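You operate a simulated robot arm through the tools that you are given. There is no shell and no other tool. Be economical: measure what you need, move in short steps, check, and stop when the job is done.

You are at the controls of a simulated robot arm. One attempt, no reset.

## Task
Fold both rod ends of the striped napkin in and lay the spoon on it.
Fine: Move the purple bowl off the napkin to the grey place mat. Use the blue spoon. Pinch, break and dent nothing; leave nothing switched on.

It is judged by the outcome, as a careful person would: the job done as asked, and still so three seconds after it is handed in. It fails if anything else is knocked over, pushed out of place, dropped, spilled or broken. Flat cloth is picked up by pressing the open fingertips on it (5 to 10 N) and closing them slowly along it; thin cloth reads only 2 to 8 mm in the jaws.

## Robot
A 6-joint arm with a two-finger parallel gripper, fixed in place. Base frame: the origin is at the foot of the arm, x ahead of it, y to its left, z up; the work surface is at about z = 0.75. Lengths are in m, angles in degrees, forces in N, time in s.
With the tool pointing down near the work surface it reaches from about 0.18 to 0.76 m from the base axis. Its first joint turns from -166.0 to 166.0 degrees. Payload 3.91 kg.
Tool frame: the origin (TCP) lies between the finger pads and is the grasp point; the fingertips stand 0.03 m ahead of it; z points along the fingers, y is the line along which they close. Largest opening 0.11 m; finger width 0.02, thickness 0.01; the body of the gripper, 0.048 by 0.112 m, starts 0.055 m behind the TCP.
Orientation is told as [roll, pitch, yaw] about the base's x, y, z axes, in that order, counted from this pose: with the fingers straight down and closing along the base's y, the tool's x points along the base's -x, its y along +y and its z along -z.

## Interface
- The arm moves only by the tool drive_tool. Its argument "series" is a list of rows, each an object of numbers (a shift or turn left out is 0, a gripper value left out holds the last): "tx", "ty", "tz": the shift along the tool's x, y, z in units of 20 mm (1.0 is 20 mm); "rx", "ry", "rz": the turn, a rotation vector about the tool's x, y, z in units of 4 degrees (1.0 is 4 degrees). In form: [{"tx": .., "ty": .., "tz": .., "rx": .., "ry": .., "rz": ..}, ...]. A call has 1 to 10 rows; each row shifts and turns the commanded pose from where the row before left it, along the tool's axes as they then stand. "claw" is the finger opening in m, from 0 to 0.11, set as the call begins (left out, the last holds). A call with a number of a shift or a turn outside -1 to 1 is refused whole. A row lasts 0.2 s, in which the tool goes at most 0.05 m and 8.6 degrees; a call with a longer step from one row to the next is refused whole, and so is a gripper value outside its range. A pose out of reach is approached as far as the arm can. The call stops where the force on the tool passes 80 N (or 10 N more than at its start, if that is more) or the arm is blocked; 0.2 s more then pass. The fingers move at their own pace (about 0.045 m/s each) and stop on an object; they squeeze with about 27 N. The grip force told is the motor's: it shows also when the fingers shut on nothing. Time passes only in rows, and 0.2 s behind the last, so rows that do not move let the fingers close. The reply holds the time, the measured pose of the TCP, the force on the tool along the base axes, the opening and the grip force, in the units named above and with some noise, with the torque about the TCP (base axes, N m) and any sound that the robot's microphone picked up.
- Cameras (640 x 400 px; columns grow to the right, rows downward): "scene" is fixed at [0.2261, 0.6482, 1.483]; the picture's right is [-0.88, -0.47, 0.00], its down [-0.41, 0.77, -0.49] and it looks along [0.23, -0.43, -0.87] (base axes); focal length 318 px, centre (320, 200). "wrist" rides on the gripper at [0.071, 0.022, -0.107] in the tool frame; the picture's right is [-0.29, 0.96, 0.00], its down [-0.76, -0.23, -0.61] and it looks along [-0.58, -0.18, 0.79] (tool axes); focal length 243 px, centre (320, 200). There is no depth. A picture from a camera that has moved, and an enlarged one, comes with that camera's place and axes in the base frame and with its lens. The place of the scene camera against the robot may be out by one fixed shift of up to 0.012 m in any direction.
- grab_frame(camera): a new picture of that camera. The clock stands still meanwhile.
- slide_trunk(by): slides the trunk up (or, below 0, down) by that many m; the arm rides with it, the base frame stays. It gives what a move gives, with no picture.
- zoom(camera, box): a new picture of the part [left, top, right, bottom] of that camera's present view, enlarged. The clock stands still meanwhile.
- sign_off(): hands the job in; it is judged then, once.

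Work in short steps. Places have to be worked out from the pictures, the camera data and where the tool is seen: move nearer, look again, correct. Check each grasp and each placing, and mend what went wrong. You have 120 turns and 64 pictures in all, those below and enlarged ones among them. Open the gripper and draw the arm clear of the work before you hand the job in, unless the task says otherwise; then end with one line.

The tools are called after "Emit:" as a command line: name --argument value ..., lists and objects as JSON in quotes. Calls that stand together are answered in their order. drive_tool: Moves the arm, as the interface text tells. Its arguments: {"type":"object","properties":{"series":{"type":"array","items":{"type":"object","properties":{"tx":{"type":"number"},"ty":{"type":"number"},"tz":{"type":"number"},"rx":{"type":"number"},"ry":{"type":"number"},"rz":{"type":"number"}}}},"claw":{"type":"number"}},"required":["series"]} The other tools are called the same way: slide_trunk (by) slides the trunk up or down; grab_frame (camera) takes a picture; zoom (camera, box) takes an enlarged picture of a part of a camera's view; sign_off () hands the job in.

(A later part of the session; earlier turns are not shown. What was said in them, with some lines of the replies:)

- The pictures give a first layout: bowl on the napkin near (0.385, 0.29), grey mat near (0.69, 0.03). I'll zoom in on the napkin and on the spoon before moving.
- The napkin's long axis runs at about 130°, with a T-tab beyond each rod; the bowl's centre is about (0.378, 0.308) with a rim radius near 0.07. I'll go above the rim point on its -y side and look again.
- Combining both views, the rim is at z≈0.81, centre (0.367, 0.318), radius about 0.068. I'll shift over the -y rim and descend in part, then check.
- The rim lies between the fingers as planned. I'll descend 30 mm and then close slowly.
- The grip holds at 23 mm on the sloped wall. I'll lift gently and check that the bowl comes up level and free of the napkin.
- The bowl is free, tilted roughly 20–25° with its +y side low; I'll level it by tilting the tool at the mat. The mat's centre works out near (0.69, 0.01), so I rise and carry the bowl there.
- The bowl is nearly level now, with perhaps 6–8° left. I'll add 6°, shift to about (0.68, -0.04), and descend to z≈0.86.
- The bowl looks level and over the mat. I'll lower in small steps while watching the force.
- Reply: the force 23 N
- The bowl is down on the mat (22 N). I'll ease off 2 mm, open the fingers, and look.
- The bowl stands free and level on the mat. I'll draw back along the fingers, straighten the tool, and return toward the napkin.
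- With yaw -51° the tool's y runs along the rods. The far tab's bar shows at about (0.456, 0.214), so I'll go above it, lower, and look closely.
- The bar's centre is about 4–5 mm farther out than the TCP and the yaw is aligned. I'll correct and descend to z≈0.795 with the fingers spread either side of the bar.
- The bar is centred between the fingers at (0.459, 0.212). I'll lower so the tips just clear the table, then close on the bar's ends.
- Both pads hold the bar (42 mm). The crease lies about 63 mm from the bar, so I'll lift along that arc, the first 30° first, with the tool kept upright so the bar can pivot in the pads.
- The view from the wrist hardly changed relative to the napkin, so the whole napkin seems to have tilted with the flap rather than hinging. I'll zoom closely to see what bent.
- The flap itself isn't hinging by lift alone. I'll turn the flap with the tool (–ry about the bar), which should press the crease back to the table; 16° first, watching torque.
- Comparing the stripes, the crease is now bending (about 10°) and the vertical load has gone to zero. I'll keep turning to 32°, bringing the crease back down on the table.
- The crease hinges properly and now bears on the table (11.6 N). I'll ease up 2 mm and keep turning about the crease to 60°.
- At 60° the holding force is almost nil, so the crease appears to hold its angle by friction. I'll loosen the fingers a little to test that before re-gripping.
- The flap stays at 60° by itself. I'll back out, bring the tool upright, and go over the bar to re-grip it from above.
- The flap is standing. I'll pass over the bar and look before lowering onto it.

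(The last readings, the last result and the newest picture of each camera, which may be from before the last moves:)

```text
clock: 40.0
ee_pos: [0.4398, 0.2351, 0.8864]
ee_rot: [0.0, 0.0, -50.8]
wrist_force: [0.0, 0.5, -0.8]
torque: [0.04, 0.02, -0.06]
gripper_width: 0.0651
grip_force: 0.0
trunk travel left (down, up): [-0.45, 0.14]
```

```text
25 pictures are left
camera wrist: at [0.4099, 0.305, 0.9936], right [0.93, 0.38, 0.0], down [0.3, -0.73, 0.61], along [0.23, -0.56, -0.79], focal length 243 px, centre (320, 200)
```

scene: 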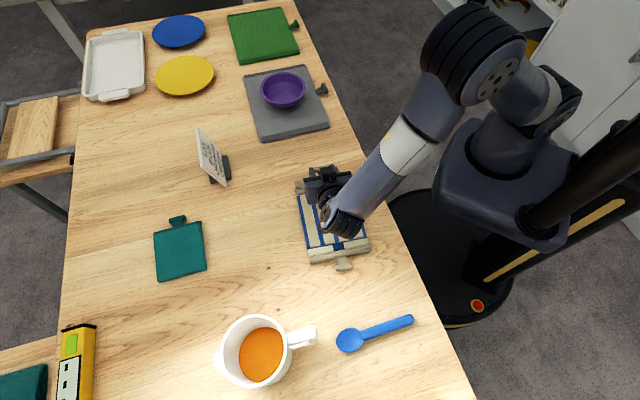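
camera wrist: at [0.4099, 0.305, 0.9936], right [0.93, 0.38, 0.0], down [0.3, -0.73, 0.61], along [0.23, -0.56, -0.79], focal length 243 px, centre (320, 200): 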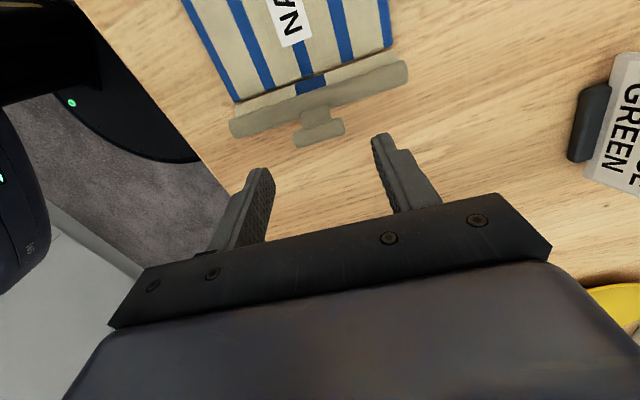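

The bar is right below, at about (0.438, 0.237). I'll lower to z≈0.839 and close on it.

Emit:
drive_tool --series '[{"tz": 0.8, "tx": 0.1}, {"tz": 0.8}, {"tz": 0.5}, {"tz": 0.27}]'

Emit:
drive_tool --series '[{}, {}, {}]' --claw 0.02

Emit:
grab_frame --camera "wrist"

```text
clock: 41.0
ee_pos: [0.4371, 0.2367, 0.8385]
ee_rot: [0.0, 0.0, -50.8]
wrist_force: [0.2, -0.8, -0.1]
torque: [0.01, -0.04, 0.02]
gripper_width: 0.065
grip_force: 0.1
trunk travel left (down, up): [-0.45, 0.14]
```

```text
clock: 41.8
ee_pos: [0.4368, 0.2385, 0.8388]
ee_rot: [0.0, 0.1, -50.7]
wrist_force: [0.2, -0.6, -0.3]
torque: [-0.02, 0.0, 0.0]
gripper_width: 0.0424
grip_force: 27.0
trunk travel left (down, up): [-0.45, 0.14]
```

```text
24 pictures are left
camera wrist: at [0.4082, 0.3072, 0.9455], right [0.93, 0.38, 0.0], down [0.3, -0.73, 0.61], along [0.23, -0.56, -0.79], focal length 243 px, centre (320, 200)
```

wrist: 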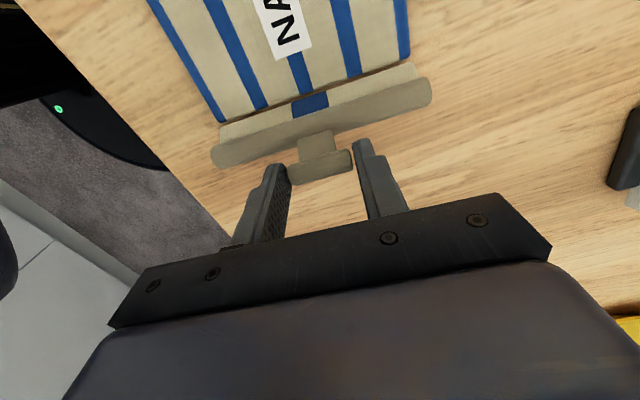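

Re-gripped with the tool upright. I'll turn about the crease again, 20° first.

Emit:
drive_tool --series '[{"ry": -1, "tx": 0.307, "tz": -0.095}, {"ry": -1, "tx": 0.307, "tz": -0.095}, {"ry": -1, "tx": 0.307, "tz": -0.095}, {"ry": -1, "tx": 0.307, "tz": -0.095}, {"ry": -1, "tx": 0.307, "tz": -0.095}]'

Emit:
drive_tool --series '[{"ry": -1, "tx": 0.307, "tz": -0.095}, {"ry": -1, "tx": 0.307, "tz": -0.095}, {"ry": -1, "tx": 0.307, "tz": -0.095}, {"ry": -1, "tx": 0.307, "tz": -0.095}, {"ry": -1, "tx": 0.307, "tz": -0.095}]'

Emit:
grab_frame --camera "wrist"

```text
clock: 43.0
ee_pos: [0.4164, 0.2606, 0.8438]
ee_rot: [0.0, -19.9, -50.9]
wrist_force: [-1.0, -0.1, 5.3]
torque: [0.07, 0.03, -0.06]
gripper_width: 0.0422
grip_force: 26.7
trunk travel left (down, up): [-0.45, 0.14]
```

```text
clock: 44.2
ee_pos: [0.3963, 0.2846, 0.8386]
ee_rot: [0.0, -40.1, -50.8]
wrist_force: [1.7, -1.3, 8.7]
torque: [-0.47, -0.17, 0.01]
gripper_width: 0.0424
grip_force: 27.1
trunk travel left (down, up): [-0.45, 0.14]
```

```text
23 pictures are left
camera wrist: at [0.3347, 0.3948, 0.8743], right [0.88, 0.43, 0.19], down [-0.06, -0.29, 0.95], along [0.47, -0.85, -0.23], focal length 243 px, centre (320, 200)
```

wrist: 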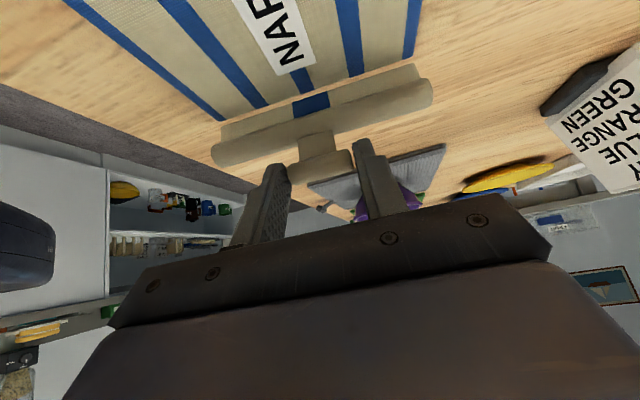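

The flap is at about 100° and the napkin stays pinned. I'll go on another 16°.

Emit:
drive_tool --series '[{"ry": -1, "tx": 0.29, "tz": -0.13}, {"ry": -1, "tx": 0.29, "tz": -0.12}, {"ry": -1, "tx": 0.3, "tz": -0.1}, {"ry": -1, "tx": 0.3, "tz": -0.1}, {}]'

Emit:
zoom --camera "scene" --box '[280, 145, 390, 275]'

```text
clock: 45.4
ee_pos: [0.3833, 0.304, 0.8277]
ee_rot: [0.0, -56.1, -50.7]
wrist_force: [-2.0, -4.4, 8.3]
torque: [-0.47, -0.26, -0.11]
gripper_width: 0.0426
grip_force: 26.6
trunk travel left (down, up): [-0.45, 0.14]
```

```text
3.08 times, centred on (335, 210) of scene
camera zoom: at [0.2261, 0.6482, 1.483], right [-0.88, -0.47, 0.0], down [-0.41, 0.77, -0.49], along [0.23, -0.43, -0.87], focal length 978 px, centre (274, 169)
```

zoom: 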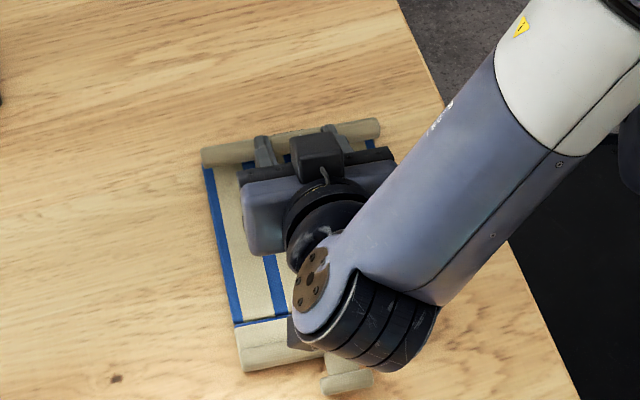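

The flap is at about 118° and well past upright. I'll release, back off, come upright, and then press the rod down with open fingertips either side of the tab.

Emit:
drive_tool --series '[{}, {"tz": -0.6}, {"tz": -0.8}, {"tz": -1}, {"tz": -1}, {"tz": -0.6, "ry": 1}, {"ry": 1}, {"ry": 1}, {"ry": 1}, {"ry": 1}]' --claw 0.06

Emit:
drive_tool --series '[{"ry": 1}, {"ry": 1}, {"ry": 1}, {"ry": 1}, {"ry": 1}, {"ry": 1}, {"ry": 1}, {"ry": 1}, {"ry": 1}, {}]'

Emit:
grab_frame --camera "wrist"

```text
clock: 47.6
ee_pos: [0.3422, 0.3555, 0.872]
ee_rot: [0.1, -36.0, -50.8]
wrist_force: [0.4, -0.2, 0.7]
torque: [0.0, 0.0, -0.03]
gripper_width: 0.0601
grip_force: 0.0
trunk travel left (down, up): [-0.45, 0.14]
```

```text
clock: 49.8
ee_pos: [0.342, 0.3547, 0.872]
ee_rot: [0.0, -0.1, -50.8]
wrist_force: [0.3, 0.2, 0.1]
torque: [0.0, -0.03, -0.01]
gripper_width: 0.0601
grip_force: 0.0
trunk travel left (down, up): [-0.45, 0.14]
```

```text
21 pictures are left
camera wrist: at [0.3133, 0.4241, 0.9789], right [0.93, 0.38, 0.0], down [0.3, -0.73, 0.61], along [0.23, -0.56, -0.79], focal length 243 px, centre (320, 200)
```

wrist: 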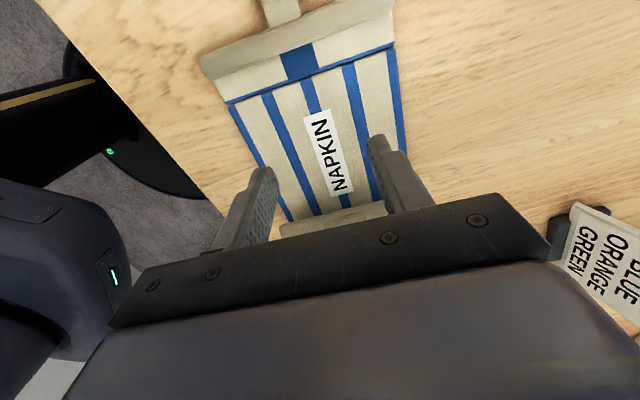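

Emit:
drive_tool --series '[{"tx": -0.9}, {"tx": -0.9}, {"tx": -0.9}, {"tx": -0.9}, {"tx": -0.9}, {"tx": -0.95}, {"tz": 0.9}, {"tz": 0.9}]'

Emit:
grab_frame --camera "wrist"

```text
clock: 51.6
ee_pos: [0.4115, 0.2713, 0.8356]
ee_rot: [0.1, 0.0, -50.7]
wrist_force: [0.6, 0.7, -0.2]
torque: [0.05, -0.01, -0.02]
gripper_width: 0.0599
grip_force: 0.0
trunk travel left (down, up): [-0.45, 0.14]
```

```text
20 pictures are left
camera wrist: at [0.3812, 0.34, 0.9427], right [0.93, 0.38, 0.0], down [0.3, -0.73, 0.61], along [0.23, -0.56, -0.79], focal length 243 px, centre (320, 200)
```

wrist: 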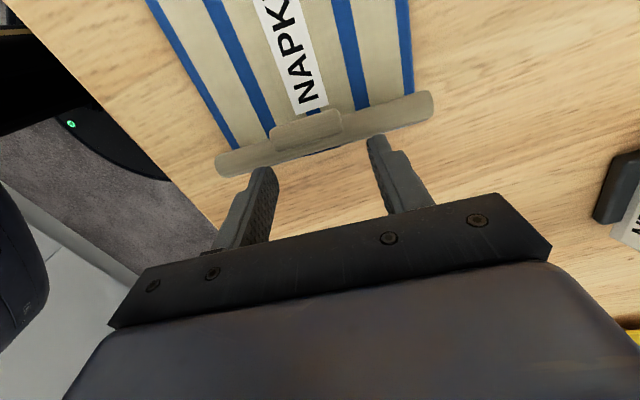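

The flap leans inward with the tips just outside the rod. I'll press down along the arc, watching force.

Emit:
drive_tool --series '[{"tx": 0.25, "tz": 0.3}, {"tx": 0.12, "tz": 0.35}, {"tx": 0.15, "tz": 0.3}]'

Emit:
drive_tool --series '[{"tx": 0.15, "tz": 0.25}, {"tx": 0.1, "tz": 0.25}]'

Emit:
grab_frame --camera "wrist"

```text
clock: 52.4
ee_pos: [0.4041, 0.2776, 0.8179]
ee_rot: [-0.1, 0.0, -50.8]
wrist_force: [0.0, 0.3, 0.1]
torque: [-0.02, 0.01, 0.03]
gripper_width: 0.0597
grip_force: 0.1
trunk travel left (down, up): [-0.45, 0.14]
```

```text
clock: 53.0
ee_pos: [0.4006, 0.2824, 0.8079]
ee_rot: [0.0, -0.1, -50.8]
wrist_force: [-0.1, -0.7, 0.7]
torque: [-0.02, -0.01, -0.01]
gripper_width: 0.0597
grip_force: 0.1
trunk travel left (down, up): [-0.45, 0.14]
```

```text
19 pictures are left
camera wrist: at [0.3721, 0.352, 0.9147], right [0.93, 0.38, 0.0], down [0.3, -0.73, 0.61], along [0.23, -0.56, -0.79], focal length 243 px, centre (320, 200)
```

wrist: 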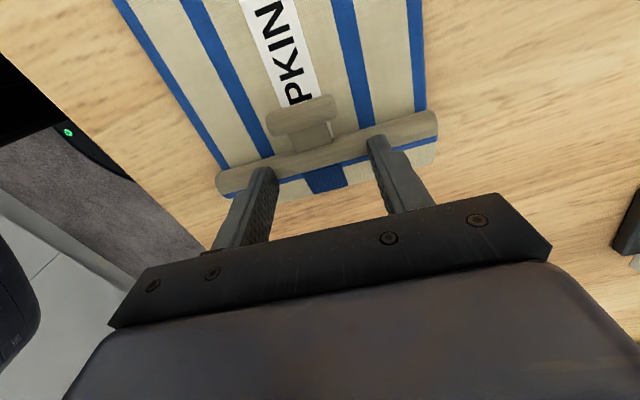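

It folds down nicely. I'll keep pressing in small steps until it lies flat.

Emit:
drive_tool --series '[{"tx": 0.1, "tz": 0.2}, {"tx": 0.05, "tz": 0.15}]'

Emit:
drive_tool --series '[{"tx": 0.03, "tz": 0.15}]'

Emit:
drive_tool --series '[{"tz": 0.12}]'

```text
clock: 53.6
ee_pos: [0.3988, 0.2861, 0.8002]
ee_rot: [0.1, 0.1, -50.8]
wrist_force: [0.3, -0.4, -0.2]
torque: [0.04, 0.03, 0.02]
gripper_width: 0.0601
grip_force: 0.0
trunk travel left (down, up): [-0.45, 0.14]
```

```text
clock: 54.0
ee_pos: [0.3987, 0.2852, 0.7978]
ee_rot: [0.1, 0.0, -50.7]
wrist_force: [0.3, -3.2, 8.4]
torque: [-0.18, 0.05, 0.03]
gripper_width: 0.06
grip_force: 0.0
trunk travel left (down, up): [-0.45, 0.14]
```

```text
clock: 54.4
ee_pos: [0.3989, 0.2867, 0.7982]
ee_rot: [0.2, -0.1, -50.8]
wrist_force: [-4.9, -3.3, 33.6]
torque: [-0.65, 0.57, 0.06]
gripper_width: 0.0599
grip_force: 0.1
trunk travel left (down, up): [-0.45, 0.14]
```

The rod has bottomed out flat (33 N briefly). I'll lift off and go look at the near flap.

Emit:
drive_tool --series '[{"tz": -1}, {"tz": -1}, {"tz": -1}, {"tz": -1}, {"tx": 1}, {"tx": 1}, {"tx": 1}, {"tx": 1}, {"tx": 1}, {"tx": 1}]' --claw 0.065

Emit:
drive_tool --series '[{"tx": 1}, {"tx": 1}, {"tx": 1}, {"tx": 0.4, "ty": -0.15}, {"tz": 0.8}]'

Emit:
grab_frame --camera "wrist"

Emit:
grab_frame --camera "scene"

```text
clock: 56.6
ee_pos: [0.3229, 0.3786, 0.8736]
ee_rot: [0.1, -0.1, -50.9]
wrist_force: [-0.4, -0.8, -0.4]
torque: [0.0, 0.05, 0.03]
gripper_width: 0.0651
grip_force: 0.0
trunk travel left (down, up): [-0.45, 0.14]
```

```text
clock: 57.8
ee_pos: [0.277, 0.431, 0.8589]
ee_rot: [0.0, 0.0, -50.8]
wrist_force: [0.6, 0.3, -0.5]
torque: [-0.04, 0.02, 0.02]
gripper_width: 0.065
grip_force: 0.1
trunk travel left (down, up): [-0.45, 0.14]
```

```text
18 pictures are left
camera wrist: at [0.2491, 0.5004, 0.9657], right [0.93, 0.38, 0.0], down [0.3, -0.73, 0.61], along [0.23, -0.56, -0.79], focal length 243 px, centre (320, 200)
```

wrist: 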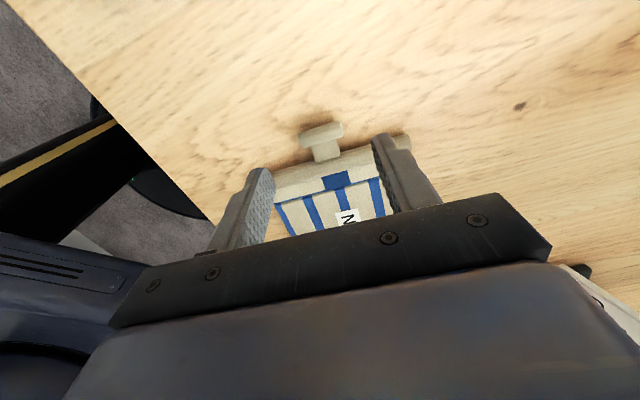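

```text
17 pictures are left
```

scene: 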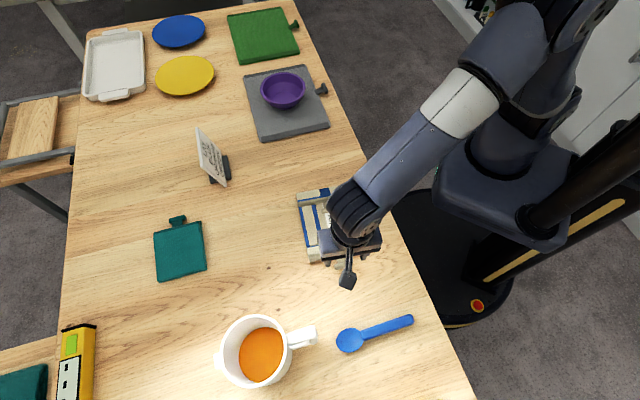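

The near bar is at about (0.283, 0.425), 8 mm inward of the TCP. I'll correct, lower and look.

Emit:
drive_tool --series '[{"tx": -0.4, "tz": 0.5}, {"tz": 0.9}, {"tz": 0.9}, {"tz": 0.7}, {}]'

Emit:
grab_frame --camera "wrist"

```text
clock: 59.0
ee_pos: [0.2812, 0.4216, 0.7978]
ee_rot: [0.0, 0.1, -50.8]
wrist_force: [-0.2, -0.6, 0.1]
torque: [-0.01, 0.05, -0.02]
gripper_width: 0.0649
grip_force: 0.0
trunk travel left (down, up): [-0.45, 0.14]
```

```text
16 pictures are left
camera wrist: at [0.253, 0.4917, 0.9049], right [0.93, 0.38, 0.0], down [0.3, -0.73, 0.61], along [0.23, -0.56, -0.79], focal length 243 px, centre (320, 200)
```

wrist: 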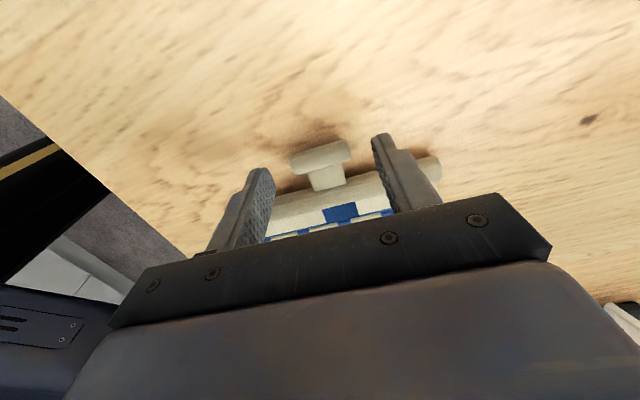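

Emit:
drive_tool --series '[{"tz": 0.4}, {"tz": 0.31}]'

Emit:
drive_tool --series '[{}, {}, {}]' --claw 0.02

```text
clock: 59.6
ee_pos: [0.282, 0.4212, 0.7844]
ee_rot: [0.0, 0.0, -50.8]
wrist_force: [0.2, -0.1, 0.9]
torque: [-0.01, -0.01, -0.01]
gripper_width: 0.0649
grip_force: 0.1
trunk travel left (down, up): [-0.45, 0.14]
```

```text
clock: 60.4
ee_pos: [0.2818, 0.4216, 0.785]
ee_rot: [-0.1, 0.0, -50.8]
wrist_force: [-0.1, -0.4, 0.0]
torque: [0.05, 0.03, 0.01]
gripper_width: 0.0422
grip_force: 27.4
trunk travel left (down, up): [-0.45, 0.14]
```

Gripped (42 mm). Mirror motion now: turn +ry about the near crease, to 32° and then 60°.

Emit:
drive_tool --series '[{"ry": 1, "tx": -0.1, "tz": -0.23}, {"ry": 1, "tx": -0.1, "tz": -0.225}, {"ry": 1, "tx": -0.1, "tz": -0.22}, {"ry": 1, "tx": -0.1, "tz": -0.217}, {"ry": 1, "tx": -0.1, "tz": -0.217}, {"ry": 1, "tx": -0.1, "tz": -0.217}, {"ry": 1, "tx": -0.1, "tz": -0.217}, {"ry": 1, "tx": -0.1, "tz": -0.217}]'

Emit:
drive_tool --series '[{"ry": 1, "tx": -0.1, "tz": -0.217}, {"ry": 1, "tx": -0.1, "tz": -0.217}, {"ry": 1, "tx": -0.1, "tz": -0.217}, {"ry": 1, "tx": -0.1, "tz": -0.217}]'

Emit:
drive_tool --series '[{"ry": 1, "tx": -0.1, "tz": -0.217}, {"ry": 1, "tx": -0.1, "tz": -0.217}, {"ry": 1, "tx": -0.1, "tz": -0.217}]'

Emit:
grab_frame --camera "scene"

```text
clock: 62.2
ee_pos: [0.2973, 0.4042, 0.8152]
ee_rot: [0.3, 32.1, -50.7]
wrist_force: [1.7, 0.4, 8.9]
torque: [-0.44, -0.09, -0.06]
gripper_width: 0.0425
grip_force: 26.8
trunk travel left (down, up): [-0.45, 0.14]
```

```text
clock: 63.2
ee_pos: [0.3086, 0.3919, 0.8236]
ee_rot: [0.0, 48.1, -50.9]
wrist_force: [4.1, 2.7, 8.6]
torque: [-0.25, -0.05, 0.01]
gripper_width: 0.0424
grip_force: 27.1
trunk travel left (down, up): [-0.45, 0.14]
```

```text
clock: 64.0
ee_pos: [0.3155, 0.3811, 0.8269]
ee_rot: [-0.1, 60.1, -50.9]
wrist_force: [0.4, 2.0, 10.7]
torque: [-0.17, 0.17, -0.06]
gripper_width: 0.0421
grip_force: 27.5
trunk travel left (down, up): [-0.45, 0.14]
```

```text
15 pictures are left
```

scene: 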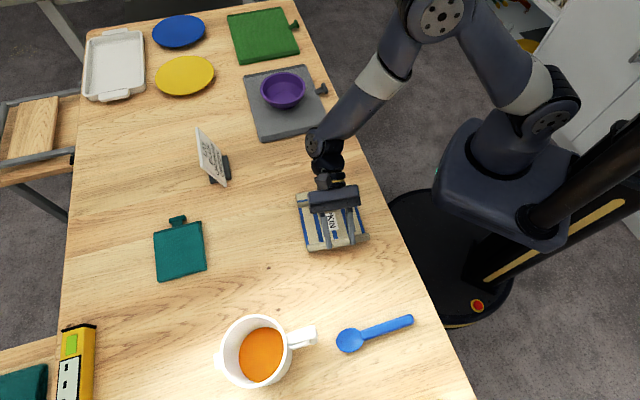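

The near flap is at 60°. Same procedure: release, back out, come upright, re-grip from above.

Emit:
drive_tool --series '[{}, {"tz": -0.6}, {"tz": -0.8}, {"tz": -1}, {"tz": -1}, {"tz": -0.6, "ry": -1}, {"ry": -1}, {"ry": -1}, {"ry": -1}, {"ry": -1}]' --claw 0.065

Emit:
drive_tool --series '[{"ry": -1}, {"ry": -1}, {"ry": -1}, {"ry": -1}, {"ry": -1}, {"ry": -1}, {"ry": -1}, {"ry": -1}, {"ry": -1}, {"ry": -1}]'

Emit:
drive_tool --series '[{"tz": -1}, {"tx": 0.9}, {"tx": 0.93}, {"tx": 0.93}, {"tx": 0.93}, {"tx": 0.94}, {}]'

Emit:
grab_frame --camera "wrist"

```text
clock: 66.2
ee_pos: [0.3602, 0.3261, 0.8658]
ee_rot: [0.0, 39.9, -50.9]
wrist_force: [-0.2, -0.7, 0.0]
torque: [0.0, 0.01, 0.01]
gripper_width: 0.065
grip_force: 0.1
trunk travel left (down, up): [-0.45, 0.14]
```

```text
clock: 68.4
ee_pos: [0.3603, 0.3266, 0.8662]
ee_rot: [-0.1, -0.1, -50.8]
wrist_force: [0.1, -0.1, -0.1]
torque: [0.03, 0.01, 0.01]
gripper_width: 0.065
grip_force: 0.1
trunk travel left (down, up): [-0.45, 0.14]
```

```text
clock: 70.0
ee_pos: [0.2999, 0.3979, 0.8853]
ee_rot: [0.0, 0.0, -50.8]
wrist_force: [-1.6, -0.7, -0.1]
torque: [0.0, 0.0, -0.01]
gripper_width: 0.0649
grip_force: 0.1
trunk travel left (down, up): [-0.45, 0.14]
```

```text
14 pictures are left
camera wrist: at [0.2726, 0.4685, 0.9928], right [0.93, 0.38, 0.0], down [0.3, -0.73, 0.61], along [0.23, -0.56, -0.79], focal length 243 px, centre (320, 200)
```

wrist: 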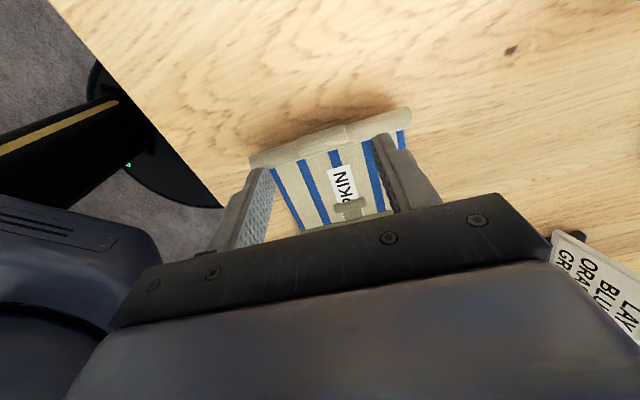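

The bar stands right below the fingers. I'll lower and grip it.

Emit:
drive_tool --series '[{"tz": 0.8, "tx": -0.1}, {"tz": 0.8}, {"tz": 0.4}, {"tz": 0.25}]'

Emit:
drive_tool --series '[{}, {}, {}]' --claw 0.02

```text
clock: 71.0
ee_pos: [0.3021, 0.3987, 0.8401]
ee_rot: [0.0, 0.0, -50.8]
wrist_force: [0.2, -1.3, -0.3]
torque: [0.02, 0.03, 0.02]
gripper_width: 0.0652
grip_force: 0.1
trunk travel left (down, up): [-0.45, 0.14]
```

```text
clock: 71.8
ee_pos: [0.3033, 0.3973, 0.8403]
ee_rot: [0.1, 0.0, -50.8]
wrist_force: [0.6, -0.4, 0.7]
torque: [0.01, -0.02, -0.01]
gripper_width: 0.0426
grip_force: 26.8
trunk travel left (down, up): [-0.45, 0.14]
```

Emit:
drive_tool --series '[{"ry": 1, "tx": -0.307, "tz": -0.1}, {"ry": 1, "tx": -0.307, "tz": -0.1}, {"ry": 1, "tx": -0.307, "tz": -0.1}, {"ry": 1, "tx": -0.307, "tz": -0.1}, {"ry": 1, "tx": -0.307, "tz": -0.1}, {"ry": 1, "tx": -0.307, "tz": -0.1}, {"ry": 1, "tx": -0.307, "tz": -0.1}]'

Emit:
drive_tool --series '[{"ry": 1, "tx": -0.3, "tz": -0.11}, {"ry": 1, "tx": -0.3, "tz": -0.11}, {"ry": 1, "tx": -0.3, "tz": -0.12}, {"ry": 1, "tx": -0.3, "tz": -0.11}]'

Emit:
drive_tool --series '[{"ry": 1, "tx": -0.3, "tz": -0.11}, {"ry": 1, "tx": -0.3, "tz": -0.1}, {"ry": 1, "tx": -0.3, "tz": -0.1}]'

Emit:
zoom --camera "scene" --box '[270, 145, 390, 275]'

```text
clock: 73.4
ee_pos: [0.3304, 0.364, 0.847]
ee_rot: [0.2, 28.0, -50.8]
wrist_force: [1.8, 0.4, 4.2]
torque: [-0.18, 0.12, 0.02]
gripper_width: 0.0424
grip_force: 27.4
trunk travel left (down, up): [-0.45, 0.14]
```

```text
clock: 74.4
ee_pos: [0.3474, 0.343, 0.8395]
ee_rot: [0.0, 44.0, -50.8]
wrist_force: [-0.5, -1.1, 2.9]
torque: [-0.14, 0.32, 0.0]
gripper_width: 0.0423
grip_force: 27.1
trunk travel left (down, up): [-0.45, 0.14]
```

```text
clock: 75.2
ee_pos: [0.3582, 0.3311, 0.8306]
ee_rot: [0.0, 56.1, -50.8]
wrist_force: [0.3, 1.6, 5.4]
torque: [0.07, 0.31, -0.01]
gripper_width: 0.0425
grip_force: 27.4
trunk travel left (down, up): [-0.45, 0.14]
```

```text
3.08 times, centred on (330, 210) of scene
camera zoom: at [0.2261, 0.6482, 1.483], right [-0.88, -0.47, 0.0], down [-0.41, 0.77, -0.49], along [0.23, -0.43, -0.87], focal length 978 px, centre (289, 169)
```

zoom: 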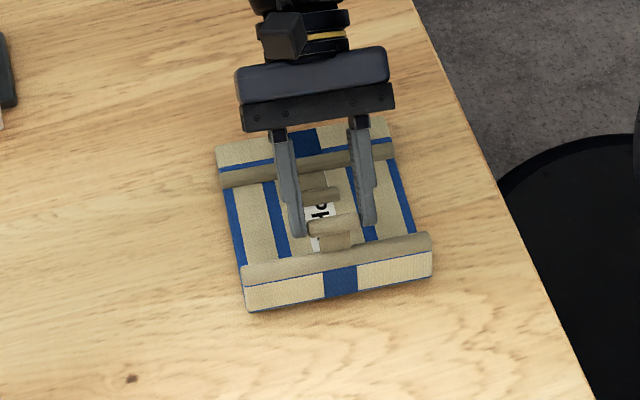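

The near flap leans in at about 118°, and the far one lies flat. I'll release, back out, come upright, and move outside the near rod to press it down.

Emit:
drive_tool --series '[{}, {"tz": -0.6}, {"tz": -0.8}, {"tz": -1}, {"tz": -1}, {"tz": -0.6, "ry": -1}, {"ry": -1}, {"ry": -1}, {"ry": -1}, {"ry": -1}]' --claw 0.06

Emit:
drive_tool --series '[{"ry": -1}, {"ry": -1}, {"ry": -1}, {"ry": -1}, {"ry": -1}, {"ry": -1}, {"ry": -1}, {"ry": -1}, {"ry": -1}, {}]'

Emit:
drive_tool --series '[{"tx": 0.9}, {"tx": 0.9}, {"tx": 0.95}, {"tx": 0.95}, {"tx": 0.95}, {"tx": 0.95}, {"tz": 0.9}, {"tz": 0.9}]'

Emit:
grab_frame --camera "wrist"

Emit:
zoom --camera "scene" --box '[270, 160, 390, 280]'

```text
clock: 77.4
ee_pos: [0.3995, 0.2782, 0.8742]
ee_rot: [0.1, 35.9, -50.8]
wrist_force: [0.4, 0.0, 0.2]
torque: [-0.01, 0.01, 0.02]
gripper_width: 0.0602
grip_force: 0.0
trunk travel left (down, up): [-0.45, 0.14]
```

```text
clock: 79.6
ee_pos: [0.3983, 0.2781, 0.8753]
ee_rot: [0.0, 0.0, -50.9]
wrist_force: [0.6, 0.0, 0.0]
torque: [0.0, -0.01, 0.0]
gripper_width: 0.06
grip_force: 0.1
trunk travel left (down, up): [-0.45, 0.14]
```

```text
clock: 81.4
ee_pos: [0.3289, 0.3669, 0.8392]
ee_rot: [0.0, 0.0, -50.8]
wrist_force: [-0.5, 0.8, 0.2]
torque: [-0.01, -0.01, 0.01]
gripper_width: 0.0599
grip_force: 0.1
trunk travel left (down, up): [-0.45, 0.14]
```

```text
12 pictures are left
camera wrist: at [0.3, 0.4367, 0.9457], right [0.93, 0.38, 0.0], down [0.3, -0.73, 0.61], along [0.23, -0.56, -0.79], focal length 243 px, centre (320, 200)
```

wrist: 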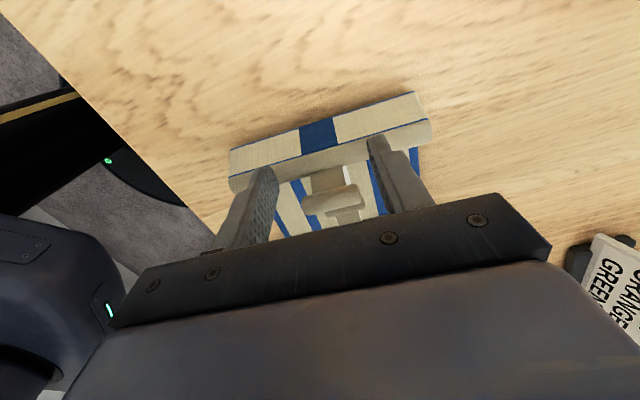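

```text
3.33 times, centred on (330, 220) of scene
camera zoom: at [0.2261, 0.6482, 1.483], right [-0.88, -0.47, 0.0], down [-0.41, 0.77, -0.49], along [0.23, -0.43, -0.87], focal length 1060 px, centre (287, 133)
```

zoom: 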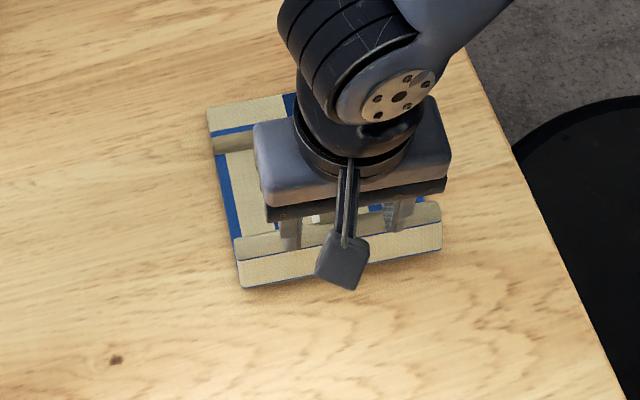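

The tips are just outside the near rod. I'll press it down along the arc.

Emit:
drive_tool --series '[{"tx": -0.25, "tz": 0.4}, {"tx": -0.12, "tz": 0.4}, {"tx": -0.15, "tz": 0.35}, {"tx": -0.15, "tz": 0.25}, {"tx": -0.1, "tz": 0.25}]'

Emit:
drive_tool --series '[{"tx": -0.1, "tz": 0.2}, {"tx": -0.05, "tz": 0.15}]'

Emit:
drive_tool --series '[{"tx": -0.03, "tz": 0.12}]'

```text
clock: 82.6
ee_pos: [0.3373, 0.3536, 0.8053]
ee_rot: [-0.1, 0.0, -50.7]
wrist_force: [-0.1, 0.4, -0.2]
torque: [-0.01, 0.01, 0.04]
gripper_width: 0.0599
grip_force: 0.0
trunk travel left (down, up): [-0.45, 0.14]
```

```text
clock: 83.2
ee_pos: [0.3396, 0.3526, 0.798]
ee_rot: [0.0, -0.1, -50.8]
wrist_force: [0.8, -0.6, -0.3]
torque: [-0.03, -0.01, -0.02]
gripper_width: 0.0598
grip_force: 0.1
trunk travel left (down, up): [-0.45, 0.14]
```

```text
clock: 83.6
ee_pos: [0.3385, 0.3521, 0.7984]
ee_rot: [0.1, 0.1, -50.9]
wrist_force: [-3.2, -0.1, 10.8]
torque: [-0.08, 0.21, -0.03]
gripper_width: 0.0598
grip_force: 0.1
trunk travel left (down, up): [-0.45, 0.14]
```

The near rod is down (11 N). I'll press a touch more, lift off, and head for the spoon at about (0.16, 0.51).

Emit:
drive_tool --series '[{"tz": 0.08}, {}, {"tz": -0.5}, {"tz": -1}, {"tz": -1}, {"tz": -1}, {"tz": -1}, {"tz": -1}, {"tx": 1}, {"tx": 1}]'

Emit:
drive_tool --series '[{"tx": 1, "ty": -0.2}, {"tx": 1, "ty": -0.2}, {"tx": 1, "ty": -0.2}, {"tx": 1, "ty": -0.2}, {"tx": 1, "ty": -0.2}, {"tx": 1, "ty": -0.2}, {"tx": 1, "ty": -0.2}, {"tx": 1, "ty": -0.2}, {"tx": 1, "ty": -0.2}, {"tx": 0.8, "ty": -0.13}]'

Emit:
drive_tool --series '[{"rz": -1}, {"rz": -1}, {"rz": -1}, {"rz": -1}, {"rz": -1}, {"rz": -1}, {"rz": -1}, {"rz": -1}, {"rz": -1}, {"rz": -1}]'

Emit:
drive_tool --series '[{"rz": -1}, {"rz": -1}, {"rz": -1}, {"rz": -1}, {"rz": -1}, {"rz": -1}, {"rz": -1}, {"rz": -1}, {"rz": -1}, {"rz": -1}]'

Emit:
drive_tool --series '[{"rz": -1}, {"rz": -1}, {"rz": -1}, {"rz": -0.9}, {}]' --claw 0.05

Emit:
grab_frame --camera "wrist"

Emit:
grab_frame --camera "scene"

```text
clock: 85.8
ee_pos: [0.3143, 0.383, 0.9061]
ee_rot: [0.0, 0.0, -50.8]
wrist_force: [0.1, 0.0, -0.5]
torque: [0.02, 0.0, -0.01]
gripper_width: 0.0602
grip_force: 0.1
trunk travel left (down, up): [-0.45, 0.14]
```

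```text
clock: 88.0
ee_pos: [0.162, 0.5091, 0.9049]
ee_rot: [0.0, 0.1, -50.8]
wrist_force: [0.8, 0.5, -0.3]
torque: [0.0, -0.01, -0.02]
gripper_width: 0.0599
grip_force: 0.0
trunk travel left (down, up): [-0.45, 0.14]
```

```text
clock: 90.2
ee_pos: [0.1624, 0.5094, 0.9049]
ee_rot: [0.0, 0.1, -10.7]
wrist_force: [0.2, -0.9, -0.2]
torque: [-0.01, -0.02, 0.02]
gripper_width: 0.0601
grip_force: 0.1
trunk travel left (down, up): [-0.45, 0.14]
```

```text
clock: 92.4
ee_pos: [0.1619, 0.5091, 0.9053]
ee_rot: [0.0, 0.0, 29.3]
wrist_force: [0.0, 0.0, -0.9]
torque: [-0.04, 0.01, 0.01]
gripper_width: 0.0601
grip_force: 0.1
trunk travel left (down, up): [-0.45, 0.14]
```

```text
clock: 93.6
ee_pos: [0.1623, 0.5094, 0.9064]
ee_rot: [0.0, 0.0, 44.8]
wrist_force: [0.0, -0.6, 0.0]
torque: [0.03, 0.02, 0.07]
gripper_width: 0.0501
grip_force: 0.1
trunk travel left (down, up): [-0.45, 0.14]
```

```text
10 pictures are left
camera wrist: at [0.0953, 0.4758, 1.0125], right [-0.47, 0.88, 0.0], down [0.7, 0.37, 0.61], along [0.54, 0.28, -0.79], focal length 243 px, centre (320, 200)
```

wrist: 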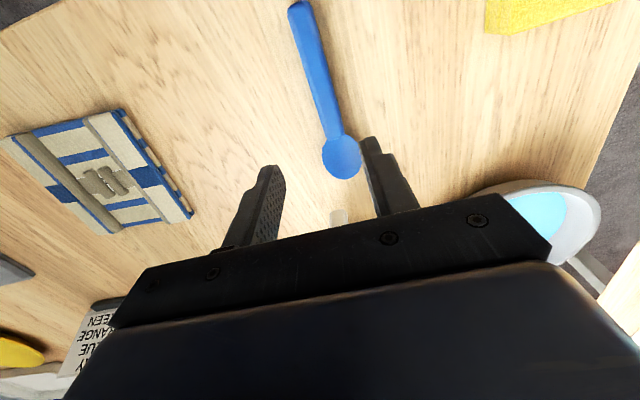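

```text
9 pictures are left
```

scene: 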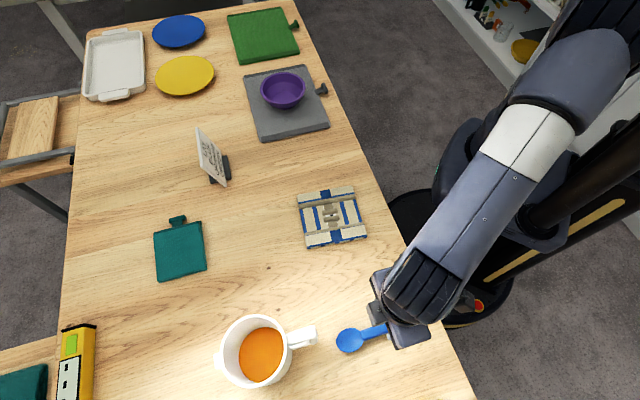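

Both flaps lie flat. The spoon's axis runs at 45° and passes 6–7 mm to the +y side of the tool; I'll correct, open to 50 mm and descend over the handle.

Emit:
drive_tool --series '[{"tx": -0.4, "ty": 0.32}, {"tz": 1}, {"tz": 1}, {"tz": 1}, {"tz": 1}, {"tz": 1}, {}]'

Emit:
grab_frame --camera "wrist"

```text
clock: 95.2
ee_pos: [0.1629, 0.5218, 0.8047]
ee_rot: [0.0, -0.1, 44.7]
wrist_force: [-0.3, 0.0, 0.4]
torque: [-0.02, 0.02, -0.02]
gripper_width: 0.0499
grip_force: 0.1
trunk travel left (down, up): [-0.45, 0.14]
```

```text
8 pictures are left
camera wrist: at [0.0975, 0.4863, 0.912], right [-0.47, 0.88, 0.0], down [0.7, 0.37, 0.61], along [0.54, 0.28, -0.79], focal length 243 px, centre (320, 200)
```

wrist: 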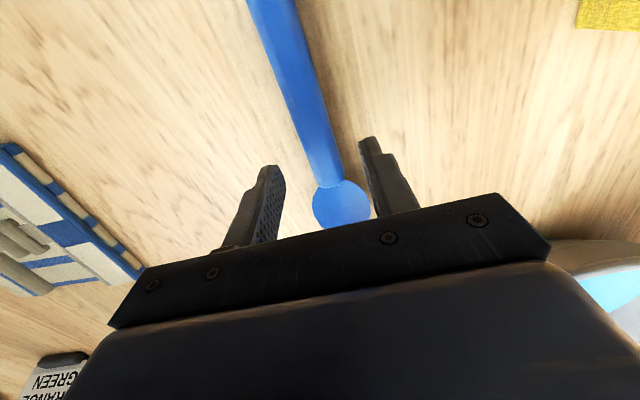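

The handle is centred between the fingers. I'll lower to z≈0.784 and close gently.

Emit:
drive_tool --series '[{"tz": 0.6}, {"tz": 0.4}]'

Emit:
drive_tool --series '[{}, {}, {}, {}]' --claw 0.005

Emit:
drive_tool --series '[{"tz": -0.3}, {"tz": -0.7}, {"tz": -1}, {"tz": -1}, {"tz": -1}, {}]'

Emit:
grab_frame --camera "wrist"

```text
clock: 95.8
ee_pos: [0.1646, 0.5196, 0.7859]
ee_rot: [0.0, 0.0, 44.8]
wrist_force: [0.0, 0.7, -0.6]
torque: [0.02, 0.01, 0.02]
gripper_width: 0.0503
grip_force: 0.1
trunk travel left (down, up): [-0.45, 0.14]
```

```text
clock: 96.8
ee_pos: [0.1644, 0.5201, 0.7862]
ee_rot: [0.0, -0.1, 44.8]
wrist_force: [-0.8, -1.1, 0.5]
torque: [0.0, 0.01, 0.01]
gripper_width: 0.0211
grip_force: 27.2
trunk travel left (down, up): [-0.45, 0.14]
```

```text
clock: 98.2
ee_pos: [0.1626, 0.5205, 0.8651]
ee_rot: [0.0, 0.0, 44.9]
wrist_force: [-0.2, 0.6, 0.4]
torque: [0.02, 0.0, -0.01]
gripper_width: 0.0207
grip_force: 26.9
trunk travel left (down, up): [-0.45, 0.14]
```

```text
7 pictures are left
camera wrist: at [0.0954, 0.4859, 0.9714], right [-0.47, 0.88, 0.0], down [0.7, 0.37, 0.61], along [0.54, 0.28, -0.79], focal length 243 px, centre (320, 200)
```

wrist: 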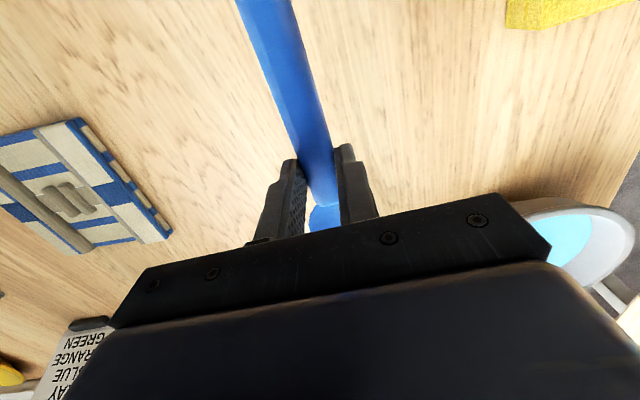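

The spoon is held level (21 mm handle). I'll raise it, carry it over the napkin to about (0.401, 0.333), and turn it to lie across both rods beside the tabs.

Emit:
drive_tool --series '[{"tz": -1}, {"tz": -0.7}, {"ty": -0.9, "tx": -0.1}, {"ty": -0.9, "tx": -0.11}, {"ty": -0.95, "tx": -0.11}, {"ty": -0.95, "tx": -0.11}, {"ty": -0.95, "tx": -0.11}, {"ty": -0.95, "tx": -0.11}, {"ty": -0.95, "tx": -0.11}, {"ty": -0.95, "tx": -0.11}]'

Emit:
drive_tool --series '[{"ty": -0.95, "tx": -0.12}, {"ty": -0.95, "tx": -0.12}, {"ty": -0.95, "tx": -0.12}, {"ty": -0.95, "tx": -0.12}, {"ty": -0.95, "tx": -0.12}, {"ty": -0.95, "tx": -0.12}, {"ty": -0.95, "tx": -0.12}, {"ty": -0.92, "tx": -0.14}, {"rz": 1}, {"rz": 1}]'

Emit:
drive_tool --series '[{"rz": 1}, {"rz": 1}, {"rz": 1}, {"rz": 1}, {"rz": 1}, {"rz": 1}, {"rz": 1}, {"rz": 1}, {"rz": 1}, {"rz": 1}]'

Emit:
drive_tool --series '[{"rz": 1}, {"rz": 1}, {"rz": 1}, {"rz": 1}, {"rz": 1}, {"rz": 1}, {"rz": 1}, {"rz": 1}, {"rz": 1}, {"rz": 1}]'

Emit:
drive_tool --series '[{"rz": 1}, {"rz": 0.9}, {"tz": 1}, {"tz": 1}, {}]'

Emit:
grab_frame --camera "wrist"

Emit:
grab_frame --camera "scene"

```text
clock: 100.4
ee_pos: [0.2811, 0.425, 0.9002]
ee_rot: [0.0, 0.1, 44.8]
wrist_force: [0.6, -0.4, 0.7]
torque: [-0.01, -0.02, 0.02]
gripper_width: 0.0209
grip_force: 27.2
trunk travel left (down, up): [-0.45, 0.14]
```

```text
clock: 102.6
ee_pos: [0.4013, 0.3318, 0.8993]
ee_rot: [-0.1, 0.0, 36.8]
wrist_force: [-0.6, 0.2, -0.7]
torque: [-0.03, 0.01, 0.0]
gripper_width: 0.021
grip_force: 26.7
trunk travel left (down, up): [-0.45, 0.14]
```

```text
clock: 104.8
ee_pos: [0.4013, 0.3316, 0.8994]
ee_rot: [-0.1, 0.0, -3.3]
wrist_force: [-0.8, -0.1, -0.8]
torque: [-0.01, -0.02, -0.01]
gripper_width: 0.0209
grip_force: 27.7
trunk travel left (down, up): [-0.45, 0.14]
```

```text
clock: 107.0
ee_pos: [0.3995, 0.3316, 0.8989]
ee_rot: [-0.1, 0.0, -43.3]
wrist_force: [-0.9, 0.4, 0.2]
torque: [0.02, 0.01, 0.02]
gripper_width: 0.0208
grip_force: 27.0
trunk travel left (down, up): [-0.45, 0.14]
```

```text
clock: 108.2
ee_pos: [0.401, 0.3326, 0.8578]
ee_rot: [0.0, 0.0, -50.8]
wrist_force: [-0.7, 0.4, -1.1]
torque: [-0.02, 0.0, 0.01]
gripper_width: 0.021
grip_force: 26.8
trunk travel left (down, up): [-0.45, 0.14]
```

```text
6 pictures are left
camera wrist: at [0.3719, 0.4019, 0.9651], right [0.93, 0.38, 0.0], down [0.3, -0.73, 0.61], along [0.23, -0.56, -0.79], focal length 243 px, centre (320, 200)
```

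wrist: 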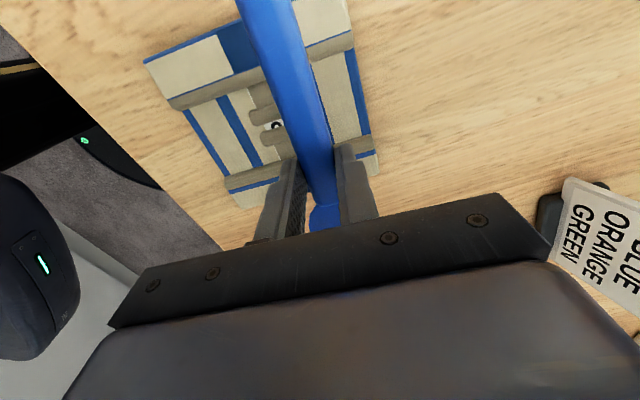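

```text
5 pictures are left
```

scene: 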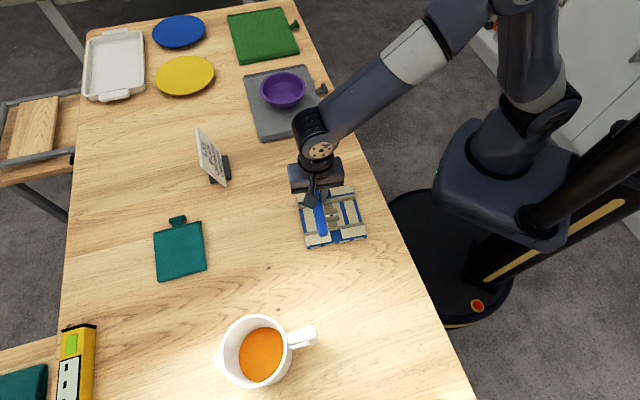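

The spoon is aligned across both rods, about 5 mm too far toward the near side. I'll correct that and lower toward contact (expected TCP z≈0.805).

Emit:
drive_tool --series '[{"tx": -0.25, "tz": 0.7}, {"tz": 0.8}, {"tz": 0.5}, {"tz": 0.2}]'

Emit:
drive_tool --series '[{"tz": 0.12}]'

Emit:
drive_tool --series '[{"tz": 0.1}]'

Emit:
drive_tool --series '[{"tz": 0.1}]'

```text
clock: 109.2
ee_pos: [0.4037, 0.3293, 0.8129]
ee_rot: [0.0, 0.0, -50.9]
wrist_force: [0.2, 0.0, -0.5]
torque: [-0.01, 0.0, 0.03]
gripper_width: 0.0209
grip_force: 26.9
trunk travel left (down, up): [-0.45, 0.14]
```

```text
clock: 109.6
ee_pos: [0.4034, 0.3286, 0.8124]
ee_rot: [0.0, 0.0, -50.7]
wrist_force: [1.2, 0.5, 0.9]
torque: [0.0, -0.04, 0.0]
gripper_width: 0.0208
grip_force: 27.3
trunk travel left (down, up): [-0.45, 0.14]
```

```text
clock: 110.0
ee_pos: [0.4037, 0.328, 0.8092]
ee_rot: [0.0, -0.1, -50.9]
wrist_force: [-0.4, -0.6, -0.5]
torque: [0.01, 0.0, 0.0]
gripper_width: 0.0212
grip_force: 26.5
trunk travel left (down, up): [-0.45, 0.14]
```

```text
clock: 110.4
ee_pos: [0.4036, 0.3285, 0.8089]
ee_rot: [0.0, 0.0, -50.7]
wrist_force: [0.8, -0.7, -0.5]
torque: [-0.02, 0.0, 0.01]
gripper_width: 0.0211
grip_force: 26.6
trunk travel left (down, up): [-0.45, 0.14]
```

Emit:
drive_tool --series '[{"tz": 0.1}]'

Emit:
drive_tool --series '[{"tz": 0.08}]'

Emit:
drive_tool --series '[{"tz": 0.08}]'

```text
clock: 110.8
ee_pos: [0.4042, 0.329, 0.8071]
ee_rot: [0.0, -0.1, -50.8]
wrist_force: [0.4, -0.2, -0.3]
torque: [-0.02, 0.01, 0.02]
gripper_width: 0.0209
grip_force: 27.2
trunk travel left (down, up): [-0.45, 0.14]
```

```text
clock: 111.2
ee_pos: [0.4027, 0.3273, 0.8043]
ee_rot: [-0.1, 0.0, -50.8]
wrist_force: [0.4, -1.0, 0.6]
torque: [-0.04, 0.0, 0.02]
gripper_width: 0.0209
grip_force: 26.7
trunk travel left (down, up): [-0.45, 0.14]
```

```text
clock: 111.6
ee_pos: [0.4035, 0.3278, 0.803]
ee_rot: [0.0, 0.0, -50.8]
wrist_force: [-0.9, -1.1, 4.4]
torque: [0.06, 0.09, 0.02]
gripper_width: 0.021
grip_force: 27.1
trunk travel left (down, up): [-0.45, 0.14]
```

Contact at 4.4 N, as expected at z≈0.803. I'll open the fingers a little and look.

Emit:
drive_tool --series '[{}, {}]' --claw 0.04

Emit:
drive_tool --series '[{"tz": -0.5}, {"tz": -1}, {"tz": -1}, {"tz": -1}, {"tz": -1}, {"tz": -1}, {"tx": -1}, {"tx": -1}, {"tx": -1}, {"tx": -1}]'

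Emit:
drive_tool --series '[{"tx": -1, "tz": -0.5}, {"tx": -1, "tz": -0.5}, {"tx": -1, "tz": -0.5}, {"tx": -1}, {"tx": -1}, {}]'

Emit:
zoom --camera "scene" --box '[280, 160, 390, 270]'

Emit:
grab_frame --camera "scene"

```text
clock: 112.2
ee_pos: [0.4028, 0.3284, 0.8034]
ee_rot: [0.0, 0.0, -50.8]
wrist_force: [0.5, -0.1, 0.5]
torque: [-0.01, 0.03, -0.02]
gripper_width: 0.04
grip_force: 0.1
trunk travel left (down, up): [-0.45, 0.14]
```

```text
clock: 114.4
ee_pos: [0.4555, 0.2665, 0.9137]
ee_rot: [0.0, -0.1, -50.8]
wrist_force: [-0.4, 0.4, 0.2]
torque: [0.03, 0.01, -0.01]
gripper_width: 0.04
grip_force: 0.0
trunk travel left (down, up): [-0.45, 0.14]
```

```text
clock: 115.8
ee_pos: [0.517, 0.1887, 0.9445]
ee_rot: [0.0, -0.1, -50.8]
wrist_force: [-0.3, 0.1, 0.3]
torque: [0.0, -0.03, -0.01]
gripper_width: 0.04
grip_force: 0.0
trunk travel left (down, up): [-0.45, 0.14]
```

```text
3.64 times, centred on (335, 215) of scene
camera zoom: at [0.2261, 0.6482, 1.483], right [-0.88, -0.47, 0.0], down [-0.41, 0.77, -0.49], along [0.23, -0.43, -0.87], focal length 1156 px, centre (266, 146)
```

zoom: 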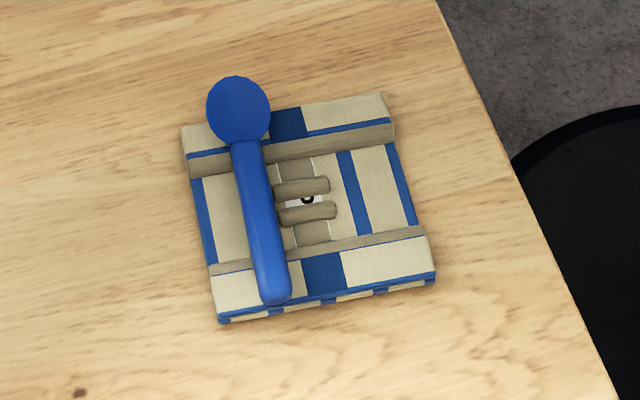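

```text
3 pictures are left
```

scene: 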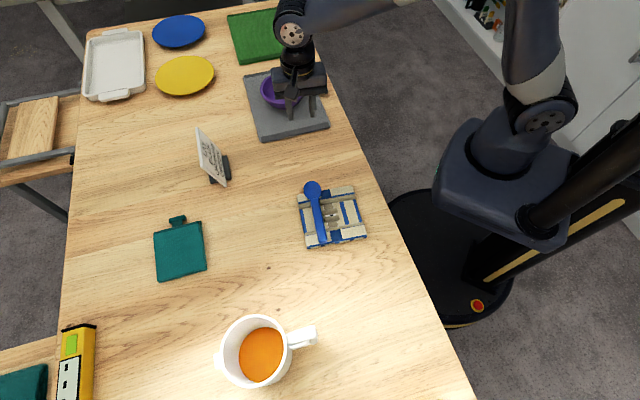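

The spoon lies still across both folded rods, both flaps are flat, the purple bowl is on the grey mat, and the open gripper is clear of everything. I'm handing it in.

Emit:
sign_off

```text
The job is handed in.
```

Both rod ends of the striped napkin are folded in and lying flat, the purple bowl is on the grey mat, and the blue spoon lies across the folded napkin, its bowl end overhanging the far edge by about 2 cm.
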